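You operate a simulated robot arm through the tools that you are given. There is no shell and no other tool. Be economical: measure what you need, move in short steps, check, and stop when the job is done.

You run a simulated two-armed robot. Do the job below in one go: nothing can be reset, and whatever is moved stays where it is left.

Task
Take the grey cloth from the black cabinet and lay it out flat on the test table.

It is judged by the outcome, as a careful person would: the job done as asked, and still so three seconds after it is handed in. It fails if anything else is knocked over, pushed out of place, dropped, spilled or broken. Flat cloth is picked up by pressing the open fingertips on it (5 to 10 N) and closing them slowly along it; thin cloth reads only 2 to 8 mm in the jaws.

Robot
Two 7-joint arms with two-finger parallel grippers on one trunk, on a base that drives. Base frame: it is fixed to the floor where the robot stands at the start and does not move with it; the origin is under the middle of the robot, x ahead of it, y to its left, z up. Readings come in m, degrees, newtons and seconds.
The left shoulder is at the start at [0.07, 0.133, 1.176], the right one opposite. Places, roughly: test table [2.7, 0.9, 0.8]. Payload 1.57 kg a hand.
Tool frame (each hand has its own): the origin (TCP) lies between the finger pads and is the grasp point; the fingertips stand 0.03 m ahead of it; z points along the fingers, y is the line along which they close. Largest opening 0.08 m; finger width 0.017, thickness 0.012; the body of the gripper, 0.04 by 0.082 m, starts 0.08 m behind the TCP.
Orientation is that of the tool frame in the base frame, as a unit quaternion [x, y, z, w]. With the fingers straight down and closing along the base's y, the tool's x points along the base's -x, its y along +y and its z along -z.

Tools
- The arms move only by the tool nudge_tool. It takes "left_increments", "right_increments" or both (then of equal length, played together; a hand with none holds still); each is a list of rows, each an object (a shift or turn left out is 0, a gripper value left out holds the last) with "fingers": the closure in counts, from 0 (fully open) to 255 (shut); "translation": the shift along the tool's x, y, z in m, a list of three; "delta_rot": the turn, a rotation vector about the tool's x, y, z in degrees, a list of three. In form: [{"fingers": fingers, "translation": [dx, dy, dz], "delta_rot": [wx, wy, wz]}, ...]. A call has 1 to 8 rows; each row shifts and turns the commanded pose from where the row before left it, along the tool's axes as they then stand. Each row takes 0.2 s and may step no farther than 0.05 m and 8.6 degrees from the row before; otherwise, or with a gripper value out of range, the whole call is refused. Where a pose cannot be reached the arm comes as near as it can. A force on the tool above 40 N (or 10 N above the force at the start of the call, whichever is more), or a blocked arm, ends the call early, and 0.2 s more pass. Each finger travels about 0.153 m/s and halts on what it meets, pressing with about 31 N; the grip force reading is that of the motor and also rises with nothing between the fingers. The clock runs only during rows and for 0.2 s after the last one: add rows that do not move to give the fingers time. It gives the time, the measured TCP pose, the force on the tool (base axes), the opening and the grip force at its end, in the units of the frame above (readings bear some noise).
- Cameras (640 x 400 px; columns grow to the right, rows downward): "scene" is now at [0.1298, -0.0186, 1.3887]; the picture's right is [-0.22, -0.98, 0.00], its down [-0.69, 0.16, -0.71] and it looks along [0.69, -0.16, -0.70] (base axes); focal length 296 px, centre (320, 200). "left" rides on the left gripper at [0.072, 0.007, -0.122] in its tool frame; the picture's right is [-0.09, 1.00, 0.00], its down [-0.84, -0.08, -0.54] and it looks along [-0.54, -0.05, 0.84] (tool axes); focal length 238 px, centre (320, 200). "right" rides on the right gripper at [0.072, -0.007, -0.122] in its tool frame; the picture's right is [0.09, 1.00, 0.00], its down [-0.84, 0.08, -0.54] and it looks along [-0.54, 0.05, 0.84] (tool axes); focal length 238 px, centre (320, 200). There is no depth. A picture from a camera that has moved, and an enlarged one, comes with that camera's place and axes in the base frame and with its lens.
- get_image(camera): a new picture of that camera. It takes no simulated time.
- lift_body(by): slides the trunk up (or, below 0, down) by that many m; the arms and the scene camera ride with it, the base frame stays. It gives what a move gives, with no picture.
- base_move(legs): drives the robot by 1 to 6 legs, each [ahead, left, turn to the left] in m, m and degrees, along the robot's own axes; the way and the turn of a leg run together, so that a leg with both is an arc; at most 1.5 m and 180 degrees a leg. The arms and the cameras ride along, it lands a little off, and it stops where it bumps. It gives what a move gives.
- head_to(pan, tilt): turns the head with the scene camera to pan (to the left, within 86 degrees either way) and tilt (down, from -29 to 69), counted from straight ahead of the robot. It gives what a move gives.
- enlarge(camera, box): a new picture of the part [left, top, right, bottom] of that camera's present view, enlarged. It takes no simulated time.
- sign_off(): hands the job in; it is judged then, once.

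Work in short steps. Places have to be worked out from the pictures, the camera data and where the tool is seen: move nearer, look again, correct. Check each grasp and each placing, and mend what went wrong. You have 120 turns and 88 pictures in all, those below and enlarged ones among them. Open the grippers and draw the arms clear of the work before you hand the job in, unless the task says otherwise; then end with one line.

The tools are called after "Request:" by a JSON object that holds its "method" and its "body". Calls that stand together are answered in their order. nudge_tool: Moves the arms, as the interface text tells. Its arguments: {"type":"object","properties":{"left_increments":{"type":"array","items":{"type":"object","properties":{"fingers":{"type":"number"},"translation":{"type":"array","items":{"type":"number"}},"delta_rot":{"type":"array","items":{"type":"number"}}}}},"right_increments":{"type":"array","items":{"type":"object","properties":{"fingers":{"type":"number"},"translation":{"type":"array","items":{"type":"number"}},"delta_rot":{"type":"array","items":{"type":"number"}}}}}},"required":[]} The other tools are called the same way: lift_body (by) slides the trunk up or down; base_move (legs) drives the base; head_to (pan, tilt) turns the head that bears the scene camera; get_image (camera) takes a picture; enlarge (camera, box) takes an enlarged picture of a part of a camera's view; sign_off () hands the job in.

At the start:

```text
t: 0.0
left_ee_pos: [0.5066, 0.1676, 1.0878]
left_tcp_rot: [-0.001, 1.0, 0.0, 0.0]
left_wrist_force: [0.2, 0.1, -0.9]
left_grip_width: 0.0802
left_grip_force: 0.1
right_ee_pos: [0.4372, -0.2304, 1.1644]
right_tcp_rot: [0.0, 1.0, 0.0, 0.0]
right_wrist_force: [0.0, 0.0, 0.2]
right_grip_width: 0.0801
right_grip_force: 0.0
trunk travel left (down, up): [-0.75, 0.19]
robot x, y, heading: [0.0054, -0.0021, -0.0]
head pan, tilt: [-12.8, 44.8]
```

scene: 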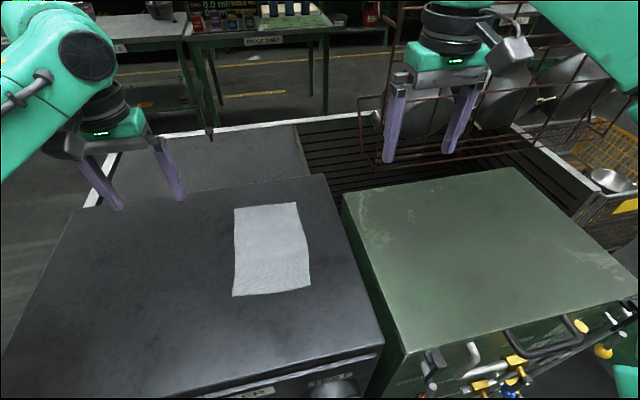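
right: 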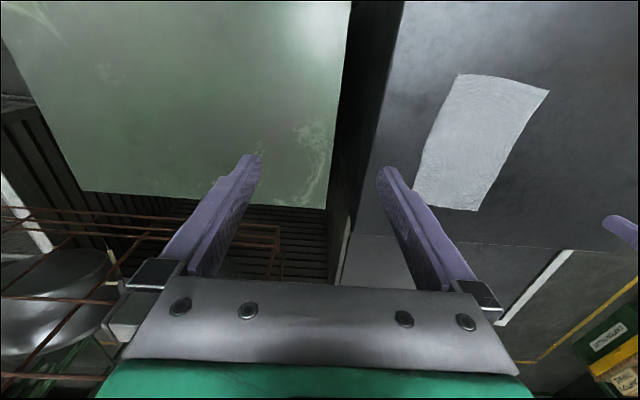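
left: 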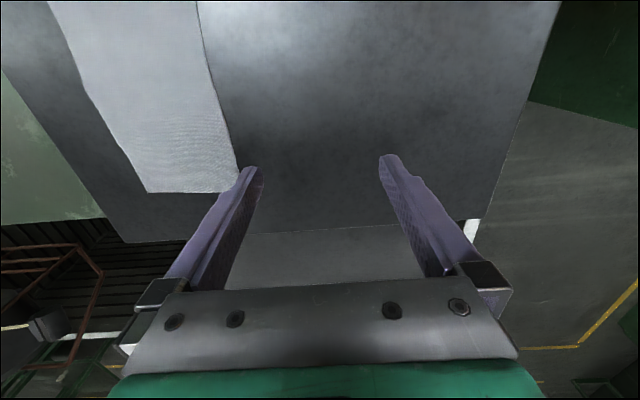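

The cloth lies on the black cabinet at about z 0.94, spanning roughly x 0.38–0.59 and y ±0.065. I'll look toward the test table before planning the carry.

Request:
{"method": "head_to", "body": {"pan": 18, "tilt": 12}}

Request:
{"method": "get_image", "body": {"camera": "scene"}}

Request:
{"method": "head_to", "body": {"pan": 0, "tilt": 55}}

Request:
{"method": "get_image", "body": {"camera": "scene"}}

```text
t: 1.0
left_ee_pos: [0.5056, 0.1673, 1.0873]
left_tcp_rot: [-0.001, 1.0, 0.0, 0.0]
left_wrist_force: [-0.3, -0.1, 0.0]
left_grip_width: 0.0798
left_grip_force: 0.0
right_ee_pos: [0.4354, -0.2304, 1.1649]
right_tcp_rot: [-0.001, 1.0, 0.0, 0.0]
right_wrist_force: [0.6, -0.2, -0.2]
right_grip_width: 0.0798
right_grip_force: 0.0
trunk travel left (down, up): [-0.75, 0.19]
robot x, y, heading: [0.0043, 0.0026, -0.1]
head pan, tilt: [18.0, 12.0]
```

```text
84 pictures are left
camera scene: at [0.139, 0.0281, 1.4401], right [0.31, -0.95, 0.0], down [-0.2, -0.06, -0.98], along [0.93, 0.3, -0.21], focal length 296 px, centre (320, 200)
```

scene: 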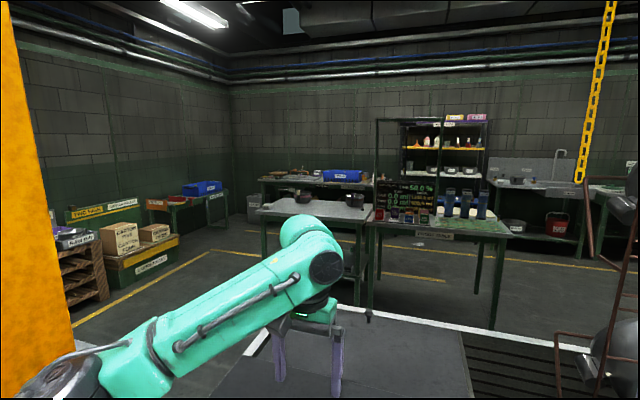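

```text
t: 2.1
left_ee_pos: [0.5057, 0.169, 1.0878]
left_tcp_rot: [-0.001, 1.0, 0.0, 0.0]
left_wrist_force: [0.4, -1.1, -0.6]
left_grip_width: 0.0798
left_grip_force: 0.0
right_ee_pos: [0.4358, -0.2304, 1.1639]
right_tcp_rot: [0.0, 1.0, 0.0, 0.0]
right_wrist_force: [-0.1, 0.9, 0.6]
right_grip_width: 0.08
right_grip_force: 0.0
trunk travel left (down, up): [-0.75, 0.19]
robot x, y, heading: [0.0001, -0.0003, 0.1]
head pan, tilt: [0.0, 55.0]
```

```text
83 pictures are left
camera scene: at [0.1225, -0.0005, 1.3751], right [0.0, -1.0, 0.0], down [-0.82, 0.0, -0.57], along [0.57, 0.0, -0.82], focal length 296 px, centre (320, 200)
```

scene: 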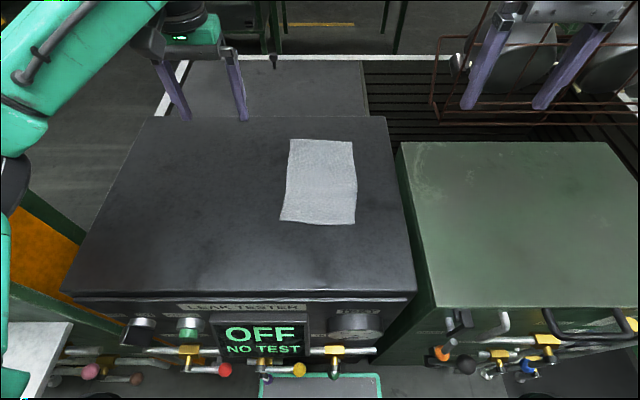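

The test table is the pale one ahead-left beside the OUTPUT-type table. I'll check the driving route on the left and zoom in on that table.

Request:
{"method": "head_to", "body": {"pan": 70, "tilt": 35}}

Request:
{"method": "get_image", "body": {"camera": "scene"}}

Request:
{"method": "head_to", "body": {"pan": 30, "tilt": 25}}

Request:
{"method": "get_image", "body": {"camera": "scene"}}

Request:
{"method": "head_to", "body": {"pan": -60, "tilt": 30}}

Request:
{"method": "get_image", "body": {"camera": "scene"}}

Request:
{"method": "head_to", "body": {"pan": 18, "tilt": 12}}

Request:
{"method": "enlarge", "body": {"camera": "scene", "box": [230, 150, 530, 340]}}

```text
t: 3.5
left_ee_pos: [0.5059, 0.1687, 1.0894]
left_tcp_rot: [-0.001, 1.0, -0.001, 0.0]
left_wrist_force: [1.1, 0.1, -0.6]
left_grip_width: 0.0799
left_grip_force: 0.1
right_ee_pos: [0.4351, -0.2316, 1.1656]
right_tcp_rot: [0.0, 1.0, 0.0, 0.0]
right_wrist_force: [-0.5, -1.2, -0.3]
right_grip_width: 0.0798
right_grip_force: 0.1
trunk travel left (down, up): [-0.75, 0.19]
robot x, y, heading: [-0.0018, 0.0017, 0.1]
head pan, tilt: [70.0, 35.0]
```

```text
82 pictures are left
camera scene: at [0.0806, 0.0822, 1.4033], right [0.94, -0.34, 0.0], down [-0.2, -0.54, -0.82], along [0.28, 0.77, -0.57], focal length 296 px, centre (320, 200)
```

scene: 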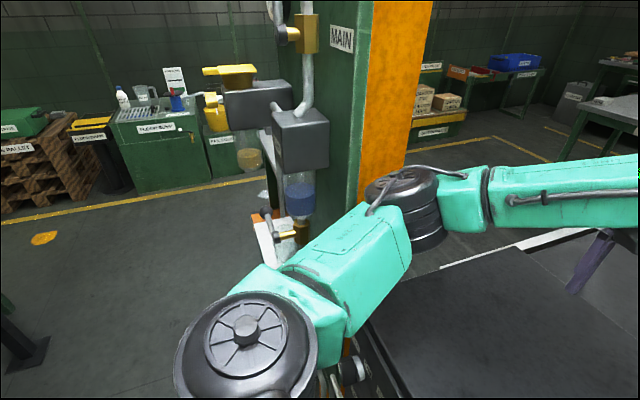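

```text
t: 4.6
left_ee_pos: [0.5071, 0.1682, 1.0875]
left_tcp_rot: [-0.001, 1.0, 0.001, 0.0]
left_wrist_force: [0.4, -1.0, 0.4]
left_grip_width: 0.0801
left_grip_force: 0.1
right_ee_pos: [0.4351, -0.232, 1.1644]
right_tcp_rot: [0.0, 1.0, 0.0, 0.0]
right_wrist_force: [-0.2, 0.3, 0.0]
right_grip_width: 0.0801
right_grip_force: 0.0
trunk travel left (down, up): [-0.75, 0.19]
robot x, y, heading: [0.0009, -0.0019, -0.3]
head pan, tilt: [30.0, 25.0]
```

```text
81 pictures are left
camera scene: at [0.1301, 0.0456, 1.419], right [0.5, -0.87, 0.0], down [-0.37, -0.21, -0.91], along [0.78, 0.45, -0.42], focal length 296 px, centre (320, 200)
```

scene: 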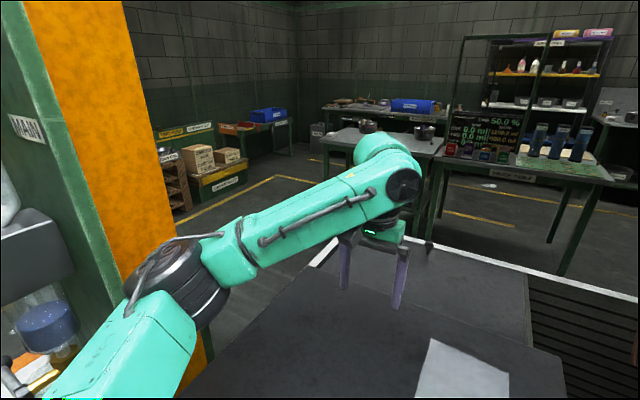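

```text
t: 6.2
left_ee_pos: [0.5069, 0.1665, 1.0894]
left_tcp_rot: [-0.002, 1.0, 0.0, 0.0]
left_wrist_force: [-0.3, -0.2, 0.6]
left_grip_width: 0.0799
left_grip_force: 0.1
right_ee_pos: [0.4366, -0.2312, 1.1648]
right_tcp_rot: [0.0, 1.0, 0.0, 0.001]
right_wrist_force: [0.1, 0.9, -0.6]
right_grip_width: 0.0801
right_grip_force: 0.1
trunk travel left (down, up): [-0.75, 0.19]
robot x, y, heading: [0.001, 0.0003, 0.1]
head pan, tilt: [-60.0, 30.0]
```

```text
80 pictures are left
camera scene: at [0.0957, -0.0788, 1.4111], right [-0.87, -0.5, 0.0], down [-0.25, 0.43, -0.87], along [0.43, -0.75, -0.5], focal length 296 px, centre (320, 200)
```

scene: 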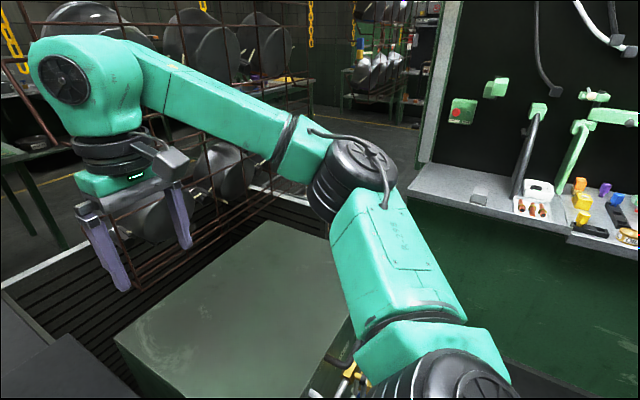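

```text
t: 7.7
left_ee_pos: [0.5051, 0.1687, 1.0893]
left_tcp_rot: [-0.001, 1.0, -0.001, 0.0]
left_wrist_force: [-0.9, 0.6, -0.8]
left_grip_width: 0.0801
left_grip_force: 0.0
right_ee_pos: [0.436, -0.2303, 1.1645]
right_tcp_rot: [0.0, 1.0, 0.0, 0.001]
right_wrist_force: [-0.3, 0.4, 0.0]
right_grip_width: 0.0801
right_grip_force: 0.1
trunk travel left (down, up): [-0.75, 0.19]
robot x, y, heading: [-0.0015, 0.0003, 0.1]
head pan, tilt: [18.0, 12.0]
```

```text
2.11 times, centred on (380, 245) of scene
camera zoom: at [0.1391, 0.0282, 1.4401], right [0.31, -0.95, 0.0], down [-0.2, -0.06, -0.98], along [0.93, 0.3, -0.21], focal length 623 px, centre (194, 105)
```

zoom: 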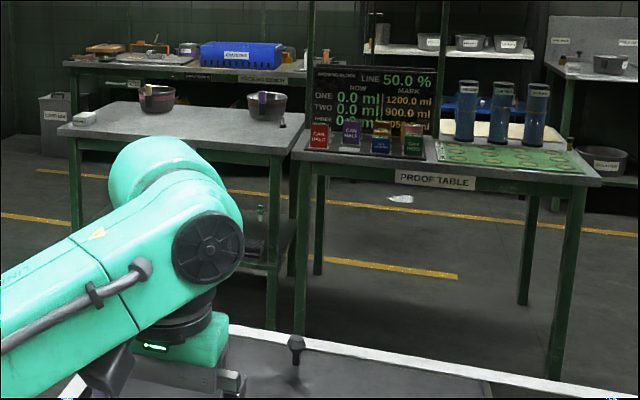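

The right-hand table reads PROOF TABLE, so the test table is the one with the two bowls. The way there goes left around the MAIN post. For the grasp I'll turn both hands 90° (closing along base x, cameras outward) to take the cloth's near short edge with two hands.

Request:
{"method": "head_to", "body": {"pan": 0, "tilt": 55}}

Request:
{"method": "nudge_tool", "body": {"left_increments": [{"delta_rot": [0, 0, 8.5]}, {"delta_rot": [0, 0, 8.5]}, {"delta_rot": [0, 0, 8.5]}, {"delta_rot": [0, 0, 8.5]}, {"delta_rot": [0, 0, 8.5]}, {"delta_rot": [0, 0, 8.5]}, {"delta_rot": [0, 0, 8.5]}, {"delta_rot": [0, 0, 8.5]}], "right_increments": [{"delta_rot": [0, 0, -8.5]}, {"delta_rot": [0, 0, -8.5]}, {"delta_rot": [0, 0, -8.5]}, {"delta_rot": [0, 0, -8.5]}, {"delta_rot": [0, 0, -8.5]}, {"delta_rot": [0, 0, -8.5]}, {"delta_rot": [0, 0, -8.5]}, {"delta_rot": [0, 0, -8.5]}]}}

Request:
{"method": "nudge_tool", "body": {"left_increments": [{"delta_rot": [0, 0, 8]}, {"delta_rot": [0, 0, 8]}, {"delta_rot": [0, 0, 6]}, {"delta_rot": [0, 0, 0]}], "right_increments": [{"delta_rot": [0, 0, -8]}, {"delta_rot": [0, 0, -8]}, {"delta_rot": [0, 0, -6]}, {"delta_rot": [0, 0, 0]}]}}

Request:
{"method": "get_image", "body": {"camera": "scene"}}

```text
t: 8.8
left_ee_pos: [0.5064, 0.168, 1.0882]
left_tcp_rot: [-0.001, 1.0, 0.0, 0.0]
left_wrist_force: [0.1, 0.1, -0.4]
left_grip_width: 0.0798
left_grip_force: 0.0
right_ee_pos: [0.4365, -0.2308, 1.165]
right_tcp_rot: [0.0, 1.0, 0.0, 0.0]
right_wrist_force: [0.1, -0.3, -0.5]
right_grip_width: 0.0801
right_grip_force: 0.1
trunk travel left (down, up): [-0.75, 0.19]
robot x, y, heading: [-0.002, 0.0023, 0.4]
head pan, tilt: [0.0, 55.0]
```

```text
t: 10.6
left_ee_pos: [0.5062, 0.1684, 1.0896]
left_tcp_rot: [0.56, 0.829, 0.0, 0.0]
left_wrist_force: [-0.5, -0.4, 0.7]
left_grip_width: 0.0797
left_grip_force: 0.2
right_ee_pos: [0.3023, -0.0941, 1.1273]
right_tcp_rot: [-0.558, 0.83, -0.001, 0.001]
right_wrist_force: [0.2, -0.1, 0.1]
right_grip_width: 0.0798
right_grip_force: 0.1
right hand out of reach, approached as far as the arm can: row 3, 4, 5, 6, 7, 8
trunk travel left (down, up): [-0.75, 0.19]
robot x, y, heading: [-0.0029, -0.0012, -0.4]
head pan, tilt: [0.0, 55.0]
```

```text
t: 11.6
left_ee_pos: [0.5059, 0.1669, 1.0884]
left_tcp_rot: [0.707, 0.707, 0.0, 0.0]
left_wrist_force: [-0.7, -0.3, -1.1]
left_grip_width: 0.0803
left_grip_force: 0.1
right_ee_pos: [0.2333, -0.0549, 1.1185]
right_tcp_rot: [0.707, -0.707, -0.001, 0.001]
right_wrist_force: [0.0, -0.1, 0.1]
right_grip_width: 0.0801
right_grip_force: 0.1
right hand out of reach, approached as far as the arm can: row 1, 2, 3
trunk travel left (down, up): [-0.75, 0.19]
robot x, y, heading: [-0.0009, -0.0023, 0.0]
head pan, tilt: [0.0, 55.0]
```

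```text
78 pictures are left
camera scene: at [0.1225, -0.0007, 1.375], right [0.0, -1.0, 0.0], down [-0.82, 0.0, -0.57], along [0.57, 0.0, -0.82], focal length 296 px, centre (320, 200)
```

scene: 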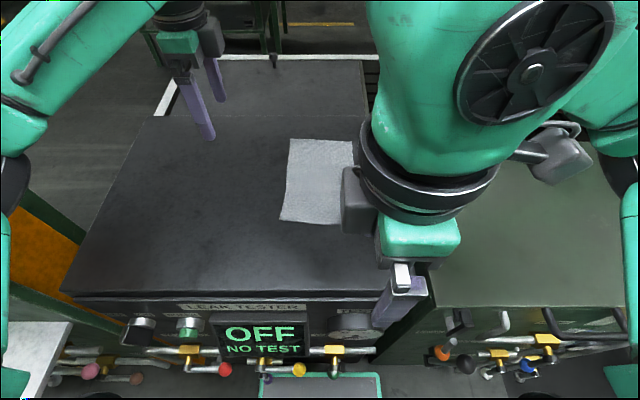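

The right hand could not follow its turn at that place. I'll try commanding it lower and nearer the middle, where the mirrored pose should be reachable.

Request:
{"method": "nudge_tool", "body": {"right_increments": [{"translation": [-0.03, 0.01, 0.03]}, {"translation": [-0.03, 0.01, 0.03]}, {"translation": [-0.01, 0.01, 0.015]}, {"translation": [0, 0, 0]}, {"translation": [0, 0, 0]}]}}

Request:
{"method": "get_image", "body": {"camera": "scene"}}

```text
t: 12.8
left_ee_pos: [0.5057, 0.1678, 1.0879]
left_tcp_rot: [0.707, 0.707, 0.001, 0.0]
left_wrist_force: [-0.4, 0.1, 0.7]
left_grip_width: 0.08
left_grip_force: 0.0
right_ee_pos: [0.2029, 0.0156, 1.0447]
right_tcp_rot: [-0.706, 0.708, -0.001, 0.0]
right_wrist_force: [0.3, 0.5, -0.8]
right_grip_width: 0.0802
right_grip_force: 0.0
trunk travel left (down, up): [-0.75, 0.19]
robot x, y, heading: [0.0016, -0.0003, 0.1]
head pan, tilt: [0.0, 55.0]
```

```text
77 pictures are left
camera scene: at [0.1225, -0.0003, 1.375], right [0.0, -1.0, 0.0], down [-0.82, 0.0, -0.57], along [0.57, 0.0, -0.82], focal length 296 px, centre (320, 200)
```

scene: 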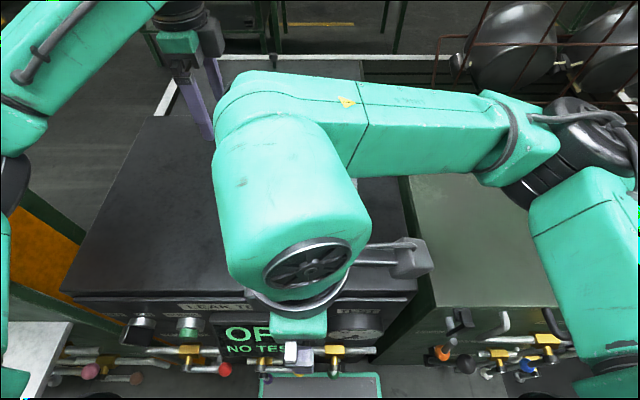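

It is reachable now but in a far-in position. I'll move it up and out to about (0.38, -0.09, 1.10).

Request:
{"method": "nudge_tool", "body": {"right_increments": [{"translation": [0.02, -0.02, -0.03]}, {"translation": [0.03, -0.02, -0.03]}, {"translation": [0.03, -0.03, 0]}, {"translation": [0.02, -0.04, 0]}, {"translation": [0, -0.04, 0]}, {"translation": [0, -0.03, 0]}, {"translation": [0, 0, 0]}]}}

Request:
{"method": "get_image", "body": {"camera": "scene"}}

```text
t: 14.4
left_ee_pos: [0.506, 0.1677, 1.0886]
left_tcp_rot: [0.706, 0.708, 0.0, -0.001]
left_wrist_force: [-0.3, -0.4, -0.7]
left_grip_width: 0.08
left_grip_force: 0.1
right_ee_pos: [0.2431, -0.0353, 1.1004]
right_tcp_rot: [-0.706, 0.708, 0.001, -0.001]
right_wrist_force: [-0.2, 0.2, 0.2]
right_grip_width: 0.0799
right_grip_force: 0.1
right hand out of reach, approached as far as the arm can: row 3, 4, 5, 6
trunk travel left (down, up): [-0.75, 0.19]
robot x, y, heading: [-0.0007, -0.0024, -0.1]
head pan, tilt: [0.0, 55.0]
```

```text
76 pictures are left
camera scene: at [0.1224, -0.0007, 1.375], right [0.0, -1.0, 0.0], down [-0.82, 0.0, -0.57], along [0.57, 0.0, -0.82], focal length 296 px, centre (320, 200)
```

scene: 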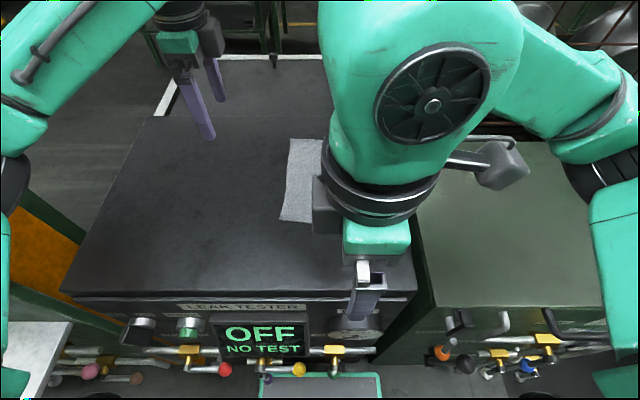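

That wrist is at its joint limit; I'll turn the right hand back to its normal heading (closing along y) and use it that way, keeping the left hand turned.

Request:
{"method": "nudge_tool", "body": {"right_increments": [{"delta_rot": [0, 0, 8.5]}, {"delta_rot": [0, 0, 8.5]}, {"delta_rot": [0, 0, 8.5]}, {"delta_rot": [0, 0, 8.5]}, {"delta_rot": [0, 0, 8.5]}, {"delta_rot": [0, 0, 8.5]}, {"delta_rot": [0, 0, 8.5]}, {"delta_rot": [0, 0, 8.5]}]}}

Request:
{"method": "nudge_tool", "body": {"right_increments": [{"delta_rot": [0, 0, 8]}, {"delta_rot": [0, 0, 7]}, {"delta_rot": [0, 0, 7]}, {"translation": [-0.03, -0.03, 0]}, {"translation": [-0.04, -0.03, 0]}, {"translation": [-0.04, 0, 0]}, {"translation": [0, 0, 0]}]}}

Request:
{"method": "get_image", "body": {"camera": "scene"}}

```text
t: 16.2
left_ee_pos: [0.5063, 0.1675, 1.0893]
left_tcp_rot: [0.706, 0.708, 0.0, 0.0]
left_wrist_force: [-0.2, -0.1, 0.0]
left_grip_width: 0.0801
left_grip_force: 0.1
right_ee_pos: [0.2438, -0.0373, 1.0998]
right_tcp_rot: [-0.19, 0.982, -0.001, 0.001]
right_wrist_force: [0.2, 0.3, -0.1]
right_grip_width: 0.0797
right_grip_force: 0.0
trunk travel left (down, up): [-0.75, 0.19]
robot x, y, heading: [0.0008, -0.0022, -0.1]
head pan, tilt: [0.0, 55.0]
```

```text
t: 17.8
left_ee_pos: [0.5056, 0.1673, 1.0896]
left_tcp_rot: [0.707, 0.708, 0.0, 0.0]
left_wrist_force: [-0.1, -0.3, 0.5]
left_grip_width: 0.08
left_grip_force: 0.0
right_ee_pos: [0.3549, -0.0976, 1.1]
right_tcp_rot: [0.001, 1.0, 0.001, 0.0]
right_wrist_force: [-0.1, 0.8, 0.2]
right_grip_width: 0.08
right_grip_force: 0.1
trunk travel left (down, up): [-0.75, 0.19]
robot x, y, heading: [-0.0013, -0.0022, 0.1]
head pan, tilt: [0.0, 55.0]
```

```text
75 pictures are left
camera scene: at [0.122, -0.0008, 1.3751], right [0.0, -1.0, 0.0], down [-0.82, 0.0, -0.57], along [0.57, 0.0, -0.82], focal length 296 px, centre (320, 200)
```

scene: 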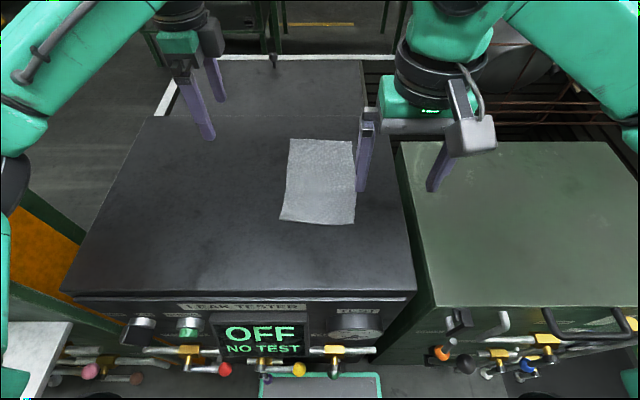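

Now I'll bring the hands over the near corners with partly closed fingers: left to about (0.412, 0.058), tilted 15° outward; right to about (0.392, -0.042).

Request:
{"method": "nudge_tool", "body": {"left_increments": [{"fingers": 140, "translation": [-0.036, -0.031, 0]}, {"translation": [-0.036, -0.031, 0]}, {"translation": [-0.036, -0.031, 0], "delta_rot": [0, -7.5, 0]}, {"delta_rot": [0, -7.5, 0]}, {"translation": [0, 0, 0]}], "right_increments": [{"fingers": 155, "translation": [-0.01, 0.01, 0]}, {"translation": [-0.01, 0.015, 0.01]}, {"translation": [-0.01, 0.015, 0.01]}, {"translation": [-0.007, 0.015, 0.01]}, {"translation": [0, 0, 0]}]}}

Request:
{"method": "get_image", "body": {"camera": "scene"}}

Request:
{"method": "get_image", "body": {"camera": "left"}}

Request:
{"method": "get_image", "body": {"camera": "right"}}

```text
t: 19.0
left_ee_pos: [0.4114, 0.0577, 1.0892]
left_tcp_rot: [0.701, 0.701, -0.092, 0.092]
left_wrist_force: [-1.1, 0.2, -0.2]
left_grip_width: 0.0361
left_grip_force: 0.1
right_ee_pos: [0.3907, -0.0428, 1.0698]
right_tcp_rot: [0.001, 1.0, 0.001, 0.001]
right_wrist_force: [0.1, -0.2, -0.8]
right_grip_width: 0.0312
right_grip_force: 0.0
trunk travel left (down, up): [-0.75, 0.19]
robot x, y, heading: [0.0012, -0.001, 0.2]
head pan, tilt: [0.0, 55.0]
```

```text
74 pictures are left
camera scene: at [0.1223, -0.0017, 1.3751], right [0.0, -1.0, 0.0], down [-0.82, 0.0, -0.57], along [0.57, 0.0, -0.82], focal length 296 px, centre (320, 200)
```

scene: 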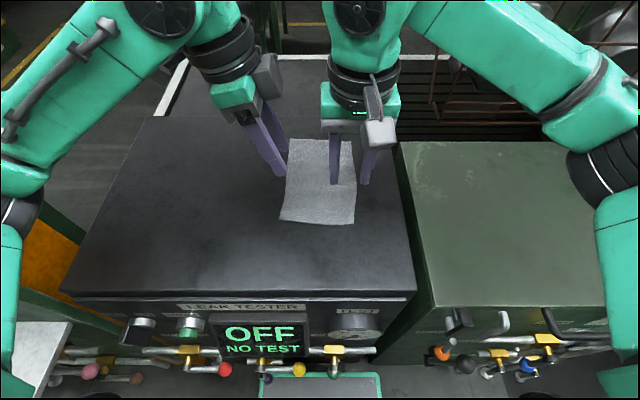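

```text
73 pictures are left
camera left: at [0.4195, 0.1592, 1.1878], right [1.0, -0.09, 0.02], down [-0.08, -0.67, 0.74], along [-0.05, -0.74, -0.67], focal length 238 px, centre (320, 200)
```

left: 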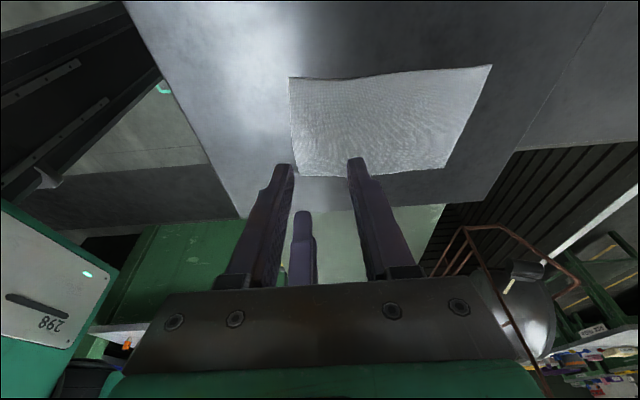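

```text
72 pictures are left
camera right: at [0.3177, -0.049, 1.1928], right [-0.09, 1.0, 0.0], down [0.84, 0.08, 0.54], along [0.54, 0.05, -0.84], focal length 238 px, centre (320, 200)
```

right: 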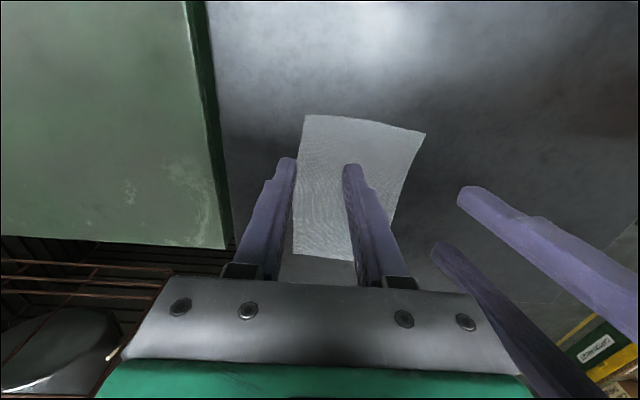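

Triangulation confirms the near edge at x≈0.38 (y -0.06 to 0.07) and surface z≈0.938. I'll descend both hands to about 1 cm above it.

Request:
{"method": "nudge_tool", "body": {"left_increments": [{"translation": [0.0093, 0, 0.0348]}, {"translation": [0.0093, 0, 0.0348]}, {"translation": [0.0093, 0, 0.0348]}, {"translation": [0, 0, 0]}], "right_increments": [{"translation": [0, 0.0017, 0.03]}, {"translation": [0, 0.0017, 0.03]}, {"translation": [0, 0.0016, 0.03]}, {"translation": [0, 0, 0]}]}}

Request:
{"method": "enlarge", "body": {"camera": "scene", "box": [220, 100, 420, 240]}}

Request:
{"method": "get_image", "body": {"camera": "right"}}

Request:
{"method": "get_image", "body": {"camera": "left"}}

```text
t: 20.0
left_ee_pos: [0.413, 0.0591, 0.9798]
left_tcp_rot: [0.7, 0.702, -0.092, 0.092]
left_wrist_force: [-0.1, 0.6, -1.3]
left_grip_width: 0.0358
left_grip_force: 0.0
right_ee_pos: [0.3914, -0.0367, 0.9806]
right_tcp_rot: [0.0, 1.0, 0.0, 0.0]
right_wrist_force: [0.2, -0.5, -0.6]
right_grip_width: 0.0313
right_grip_force: 0.1
trunk travel left (down, up): [-0.75, 0.19]
robot x, y, heading: [0.0007, -0.0021, -0.1]
head pan, tilt: [0.0, 55.0]
```

```text
2.86 times, centred on (320, 170) of scene
camera zoom: at [0.1223, -0.0004, 1.3751], right [0.0, -1.0, 0.0], down [-0.82, 0.0, -0.57], along [0.57, 0.0, -0.82], focal length 845 px, centre (320, 286)
```

zoom: 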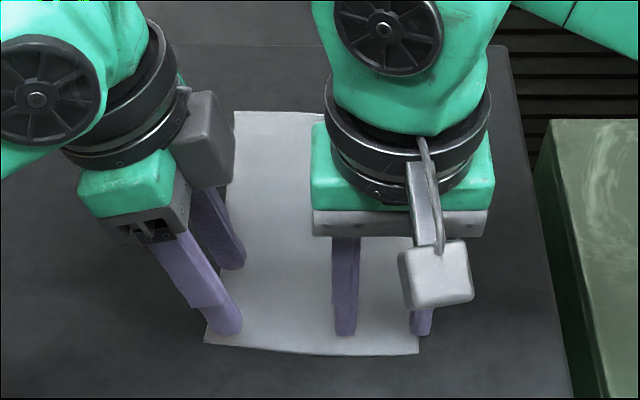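

```text
70 pictures are left
camera right: at [0.3181, -0.0428, 1.1028], right [-0.09, 1.0, 0.0], down [0.84, 0.08, 0.54], along [0.54, 0.05, -0.84], focal length 238 px, centre (320, 200)
```

right: 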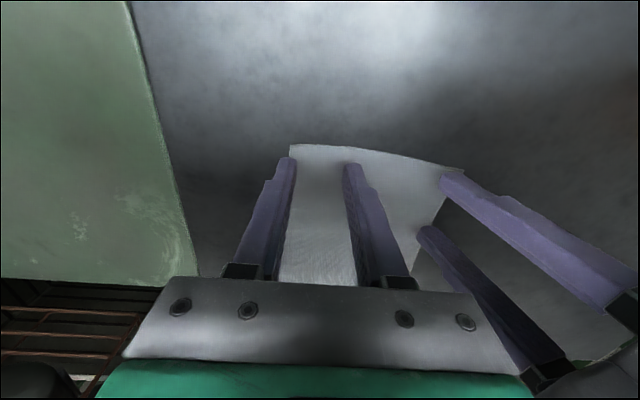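

```text
69 pictures are left
camera left: at [0.4197, 0.1608, 1.0793], right [1.0, -0.09, 0.02], down [-0.08, -0.67, 0.74], along [-0.05, -0.74, -0.67], focal length 238 px, centre (320, 200)
```

left: 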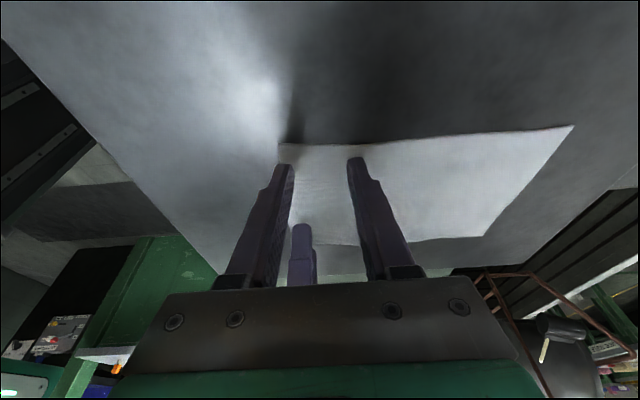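

Both hands stand well over the near corners. I'll lower gently until contact forces appear.

Request:
{"method": "nudge_tool", "body": {"left_increments": [{"translation": [0.001, 0, 0.0039]}, {"translation": [0.0005, 0, 0.002]}, {"translation": [0.0005, 0, 0.002]}, {"translation": [0, 0, 0]}], "right_increments": [{"translation": [0, 0, 0.004]}, {"translation": [0, 0, 0.002]}, {"translation": [0, 0, 0.002]}, {"translation": [0, 0, 0]}]}}

```text
t: 21.0
left_ee_pos: [0.4135, 0.0595, 0.9723]
left_tcp_rot: [0.701, 0.702, -0.092, 0.092]
left_wrist_force: [0.3, 0.1, 4.1]
left_grip_width: 0.036
left_grip_force: 0.1
right_ee_pos: [0.3887, -0.0367, 0.9728]
right_tcp_rot: [-0.001, 1.0, 0.0, 0.0]
right_wrist_force: [-0.6, 0.2, 0.1]
right_grip_width: 0.0314
right_grip_force: 0.1
trunk travel left (down, up): [-0.75, 0.19]
robot x, y, heading: [0.001, 0.0003, -0.0]
head pan, tilt: [0.0, 55.0]
```

Left is touching at 4 N; the right needs a little more.

Request:
{"method": "nudge_tool", "body": {"left_increments": [{"translation": [0.0001, 0, 0.0005]}, {"translation": [0, 0, 0]}, {"translation": [0, 0, 0]}], "right_increments": [{"translation": [0, 0, 0.001]}, {"translation": [0, 0, 0.001]}, {"translation": [0, 0, 0]}]}}

```text
t: 21.8
left_ee_pos: [0.4133, 0.0605, 0.973]
left_tcp_rot: [0.701, 0.701, -0.093, 0.094]
left_wrist_force: [0.5, 0.6, 8.2]
left_grip_width: 0.0358
left_grip_force: 0.1
right_ee_pos: [0.3898, -0.0373, 0.9725]
right_tcp_rot: [0.0, 1.0, -0.001, 0.001]
right_wrist_force: [0.2, 0.2, 7.4]
right_grip_width: 0.0313
right_grip_force: 0.1
trunk travel left (down, up): [-0.75, 0.19]
robot x, y, heading: [0.0003, -0.0002, -0.1]
head pan, tilt: [0.0, 55.0]
```

Both press at 7–8 N, so I close both slowly along the cloth.

Request:
{"method": "nudge_tool", "body": {"left_increments": [{"fingers": 155}, {"fingers": 170}, {"fingers": 185}, {"fingers": 200}, {"fingers": 215}, {"fingers": 230}, {"fingers": 245}, {"fingers": 255}], "right_increments": [{"fingers": 165}, {"fingers": 180}, {"fingers": 195}, {"fingers": 210}, {"fingers": 222}, {"fingers": 234}, {"fingers": 245}, {"fingers": 255}]}}

Request:
{"method": "enlarge", "body": {"camera": "scene", "box": [220, 100, 420, 240]}}

Request:
{"method": "get_image", "body": {"camera": "right"}}

Request:
{"method": "get_image", "body": {"camera": "left"}}

```text
t: 23.6
left_ee_pos: [0.4119, 0.0592, 0.9726]
left_tcp_rot: [0.702, 0.7, -0.093, 0.093]
left_wrist_force: [-1.1, -3.9, 6.7]
left_grip_width: 0.0059
left_grip_force: 25.7
right_ee_pos: [0.3895, -0.0353, 0.9702]
right_tcp_rot: [0.0, 1.0, 0.0, 0.001]
right_wrist_force: [0.8, 5.8, 8.8]
right_grip_width: 0.0018
right_grip_force: 24.1
trunk travel left (down, up): [-0.75, 0.19]
robot x, y, heading: [0.0009, -0.0024, -0.0]
head pan, tilt: [0.0, 55.0]
```

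```text
2.86 times, centred on (320, 170) of scene
camera zoom: at [0.1202, -0.0002, 1.3753], right [0.0, -1.0, 0.0], down [-0.82, 0.0, -0.57], along [0.57, 0.0, -0.82], focal length 845 px, centre (320, 286)
```

zoom: 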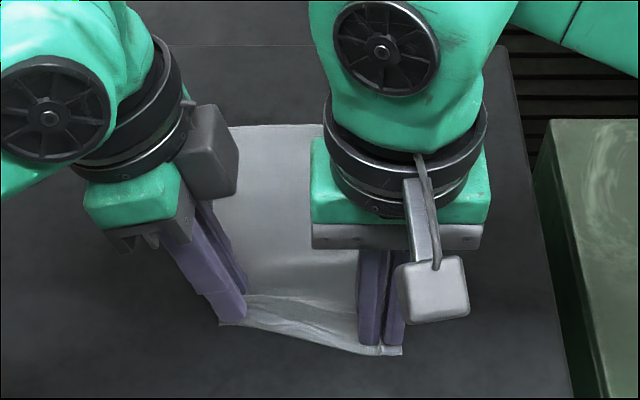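

```text
67 pictures are left
camera right: at [0.316, -0.0424, 1.0941], right [-0.09, 1.0, 0.0], down [0.84, 0.08, 0.54], along [0.54, 0.05, -0.84], focal length 238 px, centre (320, 200)
```

right: 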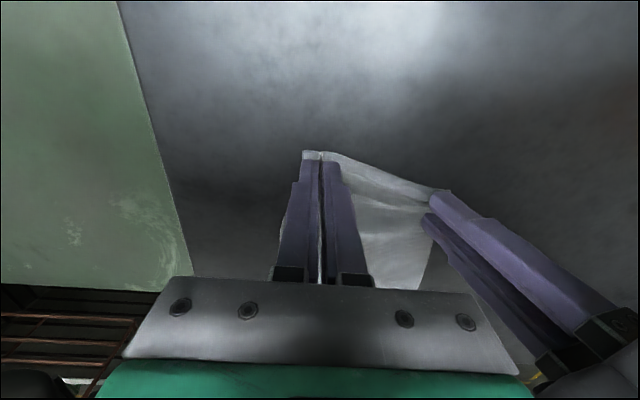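

```text
66 pictures are left
camera left: at [0.4182, 0.1599, 1.0712], right [1.0, -0.09, 0.03], down [-0.08, -0.67, 0.74], along [-0.05, -0.74, -0.67], focal length 238 px, centre (320, 200)
```

left: 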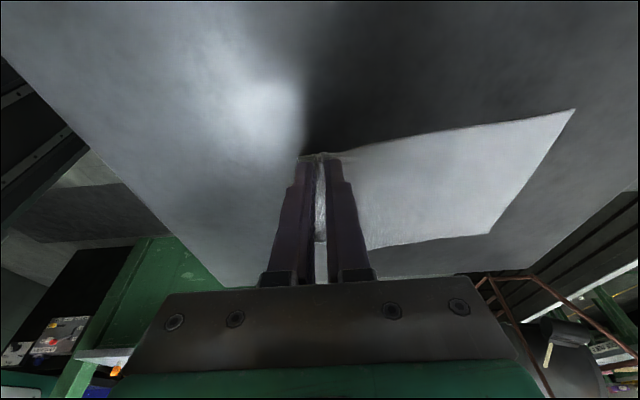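

Left reads 6 mm, a good grip; right reads only 1.8 mm, so it's doubtful. I'll lift both a few centimetres and look.

Request:
{"method": "nudge_tool", "body": {"left_increments": [{"translation": [-0.0039, 0, -0.0145]}, {"translation": [-0.0039, 0, -0.0145]}, {"translation": [-0.0039, 0, -0.0145]}, {"translation": [0, 0, 0]}, {"translation": [0, 0, 0]}], "right_increments": [{"translation": [0, 0, -0.015]}, {"translation": [0, 0, -0.015]}, {"translation": [0, 0, -0.015]}, {"translation": [0, 0, 0]}, {"translation": [0, 0, 0]}]}}

Request:
{"method": "enlarge", "body": {"camera": "scene", "box": [220, 100, 420, 240]}}

Request:
{"method": "get_image", "body": {"camera": "right"}}

```text
t: 24.8
left_ee_pos: [0.413, 0.0586, 1.016]
left_tcp_rot: [0.701, 0.701, -0.092, 0.092]
left_wrist_force: [-0.1, -2.8, -0.3]
left_grip_width: 0.006
left_grip_force: 25.6
right_ee_pos: [0.391, -0.0373, 1.0151]
right_tcp_rot: [0.0, 1.0, 0.0, 0.0]
right_wrist_force: [0.2, 3.3, 0.0]
right_grip_width: 0.0018
right_grip_force: 23.4
trunk travel left (down, up): [-0.75, 0.19]
robot x, y, heading: [0.0008, 0.0002, 0.1]
head pan, tilt: [0.0, 55.0]
```

```text
2.86 times, centred on (320, 170) of scene
camera zoom: at [0.1223, -0.0005, 1.375], right [0.0, -1.0, 0.0], down [-0.82, 0.0, -0.57], along [0.57, 0.0, -0.82], focal length 845 px, centre (320, 286)
```

zoom: 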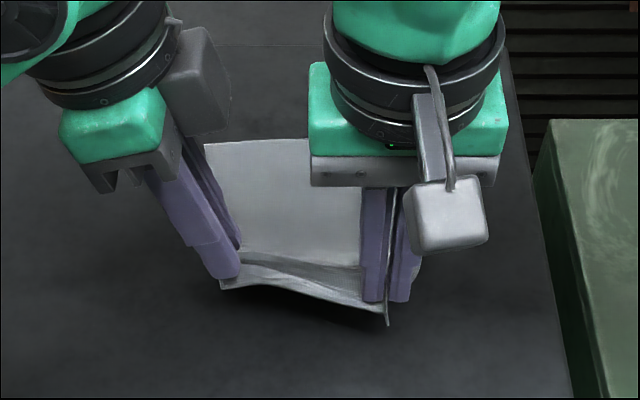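

```text
64 pictures are left
camera right: at [0.3179, -0.0424, 1.1385], right [-0.09, 1.0, 0.0], down [0.84, 0.08, 0.54], along [0.54, 0.05, -0.84], focal length 238 px, centre (320, 200)
```

right: 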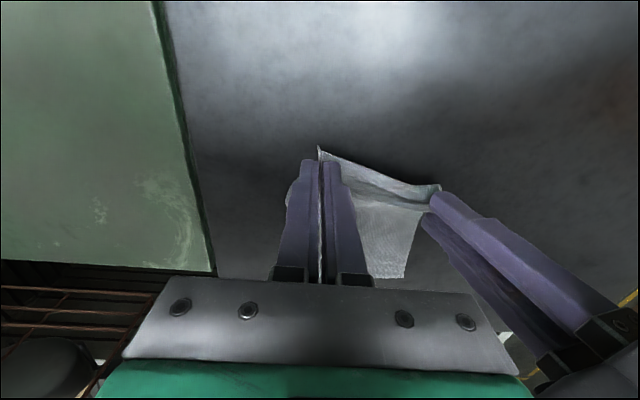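

Both hands hold the edge taut (about 3 N between them). I'll ease the tension a little and raise the trunk so the cloth hangs clear.

Request:
{"method": "nudge_tool", "body": {"left_increments": [{"translation": [-0.001, 0, 0]}, {"translation": [-0.001, 0, 0]}, {"translation": [0, 0, 0]}], "right_increments": [{"translation": [0, 0.001, 0]}, {"translation": [0, 0.001, 0]}, {"translation": [0, 0, 0]}]}}

Request:
{"method": "lift_body", "body": {"by": 0.19}}

Request:
{"method": "nudge_tool", "body": {"left_increments": [{"translation": [-0.0065, 0, -0.024]}, {"translation": [-0.0065, 0, -0.024]}, {"translation": [0, 0, 0]}], "right_increments": [{"translation": [0, 0, -0.025]}, {"translation": [0, 0, -0.025]}, {"translation": [0, 0, 0]}]}}

Request:
{"method": "get_image", "body": {"camera": "scene"}}

```text
t: 25.6
left_ee_pos: [0.4133, 0.0582, 1.0177]
left_tcp_rot: [0.7, 0.702, -0.092, 0.093]
left_wrist_force: [-0.6, -0.7, -0.3]
left_grip_width: 0.0058
left_grip_force: 26.4
right_ee_pos: [0.3898, -0.035, 1.0162]
right_tcp_rot: [0.0, 1.0, -0.001, 0.0]
right_wrist_force: [0.2, 0.4, -0.5]
right_grip_width: 0.002
right_grip_force: 22.9
trunk travel left (down, up): [-0.75, 0.19]
robot x, y, heading: [0.0006, -0.0014, 0.0]
head pan, tilt: [0.0, 55.0]
```

```text
t: 27.7
left_ee_pos: [0.4139, 0.0574, 1.2069]
left_tcp_rot: [0.7, 0.702, -0.093, 0.093]
left_wrist_force: [-0.7, -1.0, 0.0]
left_grip_width: 0.0061
left_grip_force: 26.0
right_ee_pos: [0.3902, -0.0343, 1.2051]
right_tcp_rot: [0.001, 1.0, 0.0, 0.0]
right_wrist_force: [1.3, -0.1, -0.4]
right_grip_width: 0.002
right_grip_force: 23.6
trunk travel left (down, up): [-0.94, 0.0]
robot x, y, heading: [-0.0012, -0.0008, 0.0]
head pan, tilt: [0.0, 55.0]
```

```text
t: 28.5
left_ee_pos: [0.4137, 0.0579, 1.258]
left_tcp_rot: [0.701, 0.701, -0.094, 0.092]
left_wrist_force: [0.7, -0.2, 0.4]
left_grip_width: 0.0058
left_grip_force: 25.4
right_ee_pos: [0.39, -0.035, 1.2554]
right_tcp_rot: [0.001, 1.0, 0.0, 0.0]
right_wrist_force: [0.5, -0.2, 0.4]
right_grip_width: 0.0019
right_grip_force: 23.4
trunk travel left (down, up): [-0.94, 0.0]
robot x, y, heading: [0.0006, 0.0036, -0.2]
head pan, tilt: [0.0, 55.0]
```

```text
63 pictures are left
camera scene: at [0.1228, -0.0005, 1.565], right [0.0, -1.0, 0.0], down [-0.82, 0.0, -0.57], along [0.57, 0.0, -0.82], focal length 296 px, centre (320, 200)
```

scene: 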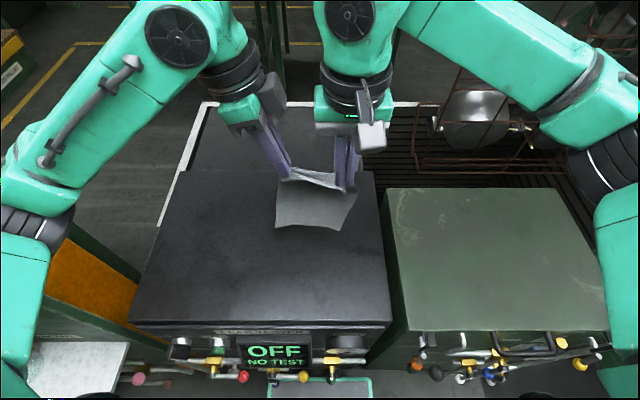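

The cloth hangs clear from both hands. Before backing out I check both sides for obstacles.

Request:
{"method": "head_to", "body": {"pan": 86, "tilt": 40}}

Request:
{"method": "get_image", "body": {"camera": "scene"}}

Request:
{"method": "head_to", "body": {"pan": -86, "tilt": 40}}

Request:
{"method": "get_image", "body": {"camera": "scene"}}

```text
t: 30.1
left_ee_pos: [0.4136, 0.0575, 1.2564]
left_tcp_rot: [0.701, 0.701, -0.092, 0.092]
left_wrist_force: [-0.4, -0.5, 0.9]
left_grip_width: 0.0056
left_grip_force: 26.2
right_ee_pos: [0.3909, -0.0352, 1.2557]
right_tcp_rot: [0.0, 1.0, 0.001, 0.0]
right_wrist_force: [0.7, 0.7, -0.5]
right_grip_width: 0.0019
right_grip_force: 23.8
trunk travel left (down, up): [-0.94, 0.0]
robot x, y, heading: [-0.0023, 0.0014, -0.2]
head pan, tilt: [85.9, 40.0]
```

```text
62 pictures are left
camera scene: at [0.0565, 0.0843, 1.5857], right [1.0, -0.07, 0.0], down [-0.05, -0.64, -0.77], along [0.05, 0.76, -0.64], focal length 296 px, centre (320, 200)
```

scene: 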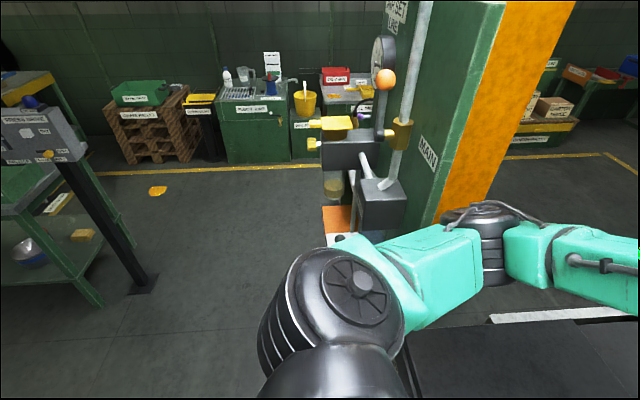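

```text
t: 32.7
left_ee_pos: [0.4132, 0.0571, 1.2568]
left_tcp_rot: [0.701, 0.701, -0.092, 0.093]
left_wrist_force: [-1.1, -0.6, -0.2]
left_grip_width: 0.006
left_grip_force: 25.5
right_ee_pos: [0.3903, -0.0356, 1.2555]
right_tcp_rot: [0.0, 1.0, -0.001, 0.0]
right_wrist_force: [0.1, 0.3, -0.1]
right_grip_width: 0.002
right_grip_force: 24.3
trunk travel left (down, up): [-0.94, 0.0]
robot x, y, heading: [-0.0032, -0.0002, -0.1]
head pan, tilt: [-85.9, 40.0]
```

```text
61 pictures are left
camera scene: at [0.0565, -0.0853, 1.5857], right [-1.0, -0.07, 0.0], down [-0.05, 0.64, -0.77], along [0.05, -0.76, -0.64], focal length 296 px, centre (320, 200)
```

scene: 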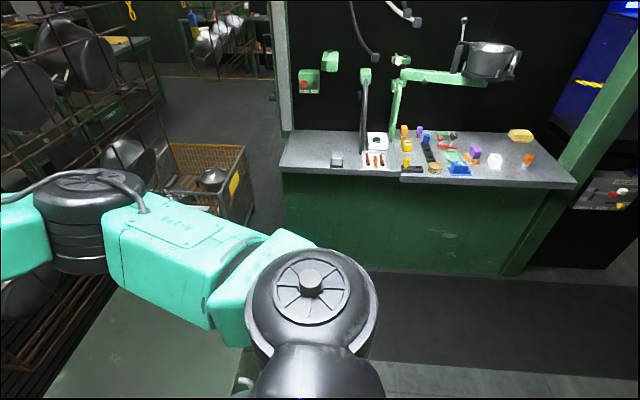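

Floor on the left is open beyond the MAIN post (post roughly x 0.27–0.36, y ≥ 0.43). I'll back straight out about 0.45 m in two legs.

Request:
{"method": "base_move", "body": {"legs": [[-0.2, 0, 0], [-0.25, 0, 0]]}}

Request:
{"method": "head_to", "body": {"pan": 60, "tilt": 35}}

Request:
{"method": "get_image", "body": {"camera": "scene"}}

```text
t: 35.7
left_ee_pos: [-0.0303, 0.0566, 1.255]
left_tcp_rot: [0.701, 0.701, -0.094, 0.09]
left_wrist_force: [0.3, -0.2, -1.0]
left_grip_width: 0.0059
left_grip_force: 25.7
right_ee_pos: [-0.0542, -0.0352, 1.2537]
right_tcp_rot: [0.002, 1.0, 0.001, -0.003]
right_wrist_force: [0.3, 0.6, 0.4]
right_grip_width: 0.002
right_grip_force: 23.9
trunk travel left (down, up): [-0.94, 0.0]
robot x, y, heading: [-0.4493, 0.006, -0.1]
head pan, tilt: [-85.9, 40.0]
```

```text
t: 38.0
left_ee_pos: [-0.0345, 0.0578, 1.2577]
left_tcp_rot: [0.702, 0.701, -0.093, 0.092]
left_wrist_force: [0.2, -0.2, -0.1]
left_grip_width: 0.006
left_grip_force: 25.5
right_ee_pos: [-0.0577, -0.0349, 1.2544]
right_tcp_rot: [0.002, 1.0, 0.0, 0.0]
right_wrist_force: [0.2, 0.9, -0.3]
right_grip_width: 0.0023
right_grip_force: 23.8
trunk travel left (down, up): [-0.94, 0.0]
robot x, y, heading: [-0.4512, 0.0014, -0.0]
head pan, tilt: [60.0, 35.0]
```

```text
60 pictures are left
camera scene: at [-0.3537, 0.0761, 1.5933], right [0.86, -0.5, 0.0], down [-0.29, -0.5, -0.82], along [0.41, 0.71, -0.57], focal length 296 px, centre (320, 200)
```

scene: 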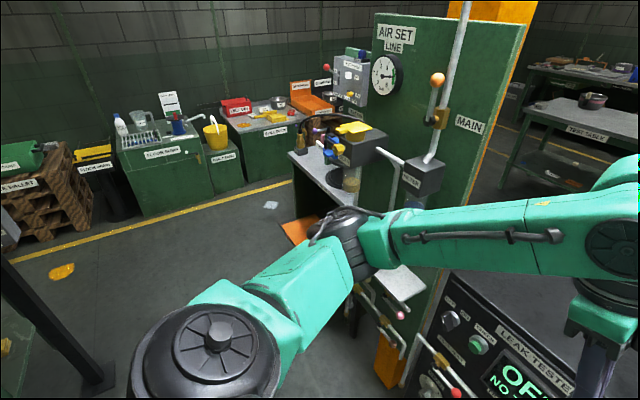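

The label TEST TABLE is visible on the right table. There is something small on the floor in the corridor; I'll zoom in on it.

Request:
{"method": "enlarge", "body": {"camera": "scene", "box": [210, 100, 370, 260]}}

Request:
{"method": "enlarge", "body": {"camera": "scene", "box": [480, 40, 640, 200]}}

```text
2.50 times, centred on (290, 180) of scene
camera zoom: at [-0.3537, 0.0761, 1.5933], right [0.86, -0.5, 0.0], down [-0.29, -0.5, -0.82], along [0.41, 0.71, -0.57], focal length 740 px, centre (395, 250)
```

zoom: 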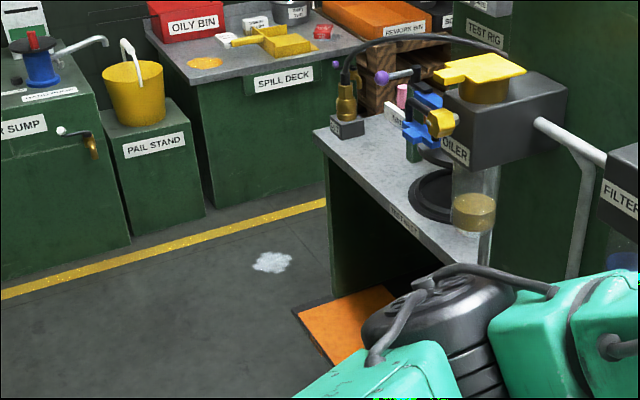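

```text
2.50 times, centred on (560, 120) of scene
camera zoom: at [-0.3537, 0.0761, 1.5933], right [0.86, -0.5, 0.0], down [-0.29, -0.5, -0.82], along [0.41, 0.71, -0.57], focal length 740 px, centre (-280, 400)
```

zoom: 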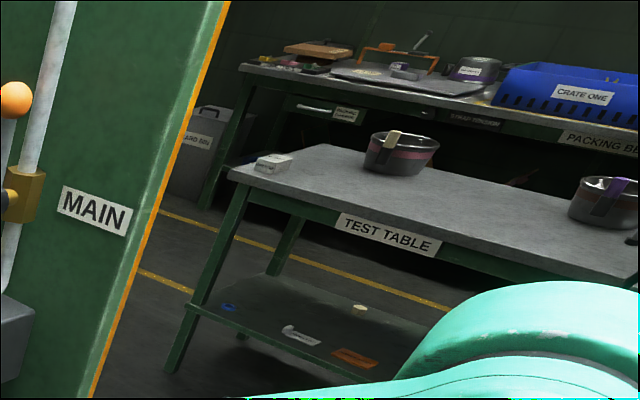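

A white spot lies on the corridor floor past the MAIN panel's bench. I'll turn left and drive partway up to survey the corridor properly.

Request:
{"method": "base_move", "body": {"legs": [[0, 0, 90], [1.2, 0, 0]]}}

Request:
{"method": "head_to", "body": {"pan": -50, "tilt": 35}}

Request:
{"method": "get_image", "body": {"camera": "scene"}}

Request:
{"method": "head_to", "body": {"pan": 0, "tilt": 50}}

Request:
{"method": "get_image", "body": {"camera": "scene"}}

```text
t: 47.9
left_ee_pos: [-0.4888, 1.6186, 1.2574]
left_tcp_rot: [0.006, 0.991, -0.001, 0.13]
left_wrist_force: [0.5, 0.9, -0.4]
left_grip_width: 0.0023
left_grip_force: 24.2
right_ee_pos: [-0.397, 1.5952, 1.2558]
right_tcp_rot: [-0.703, 0.711, 0.0, 0.0]
right_wrist_force: [-0.2, 0.3, -0.1]
right_grip_width: 0.002
right_grip_force: 23.3
trunk travel left (down, up): [-0.94, 0.0]
robot x, y, heading: [-0.4375, 1.206, 89.2]
head pan, tilt: [60.0, 35.0]
```

```text
t: 49.8
left_ee_pos: [-0.4885, 1.6196, 1.2563]
left_tcp_rot: [0.005, 0.991, -0.001, 0.13]
left_wrist_force: [-0.8, -0.6, 0.0]
left_grip_width: 0.0026
left_grip_force: 24.7
right_ee_pos: [-0.3966, 1.595, 1.2555]
right_tcp_rot: [-0.703, 0.711, 0.0, -0.001]
right_wrist_force: [0.0, -0.1, -0.2]
right_grip_width: 0.0022
right_grip_force: 23.8
trunk travel left (down, up): [-0.94, 0.0]
robot x, y, heading: [-0.4365, 1.2049, 89.7]
head pan, tilt: [-50.0, 35.0]
```

```text
57 pictures are left
camera scene: at [-0.3673, 1.3109, 1.5933], right [0.63, -0.77, 0.0], down [-0.44, -0.36, -0.82], along [0.63, 0.52, -0.57], focal length 296 px, centre (320, 200)
```

scene: 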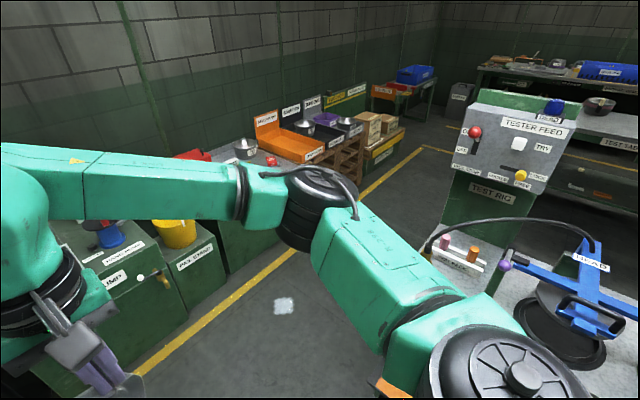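

```text
t: 51.0
left_ee_pos: [-0.4888, 1.6198, 1.2564]
left_tcp_rot: [0.005, 0.992, -0.001, 0.13]
left_wrist_force: [0.3, -0.9, 0.9]
left_grip_width: 0.0021
left_grip_force: 23.5
right_ee_pos: [-0.3961, 1.5959, 1.2553]
right_tcp_rot: [-0.702, 0.712, 0.0, 0.0]
right_wrist_force: [0.1, 0.7, -0.3]
right_grip_width: 0.0021
right_grip_force: 23.5
trunk travel left (down, up): [-0.94, 0.0]
robot x, y, heading: [-0.4357, 1.2053, 89.3]
head pan, tilt: [0.0, 50.0]
```

```text
56 pictures are left
camera scene: at [-0.4344, 1.3321, 1.5716], right [1.0, -0.01, 0.0], down [-0.01, -0.77, -0.64], along [0.01, 0.64, -0.77], focal length 296 px, centre (320, 200)
```

scene: 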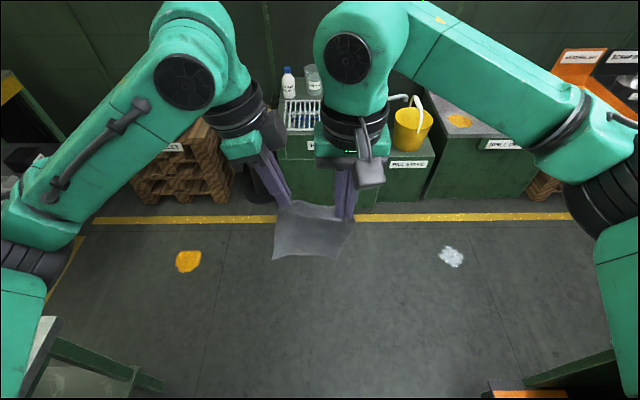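

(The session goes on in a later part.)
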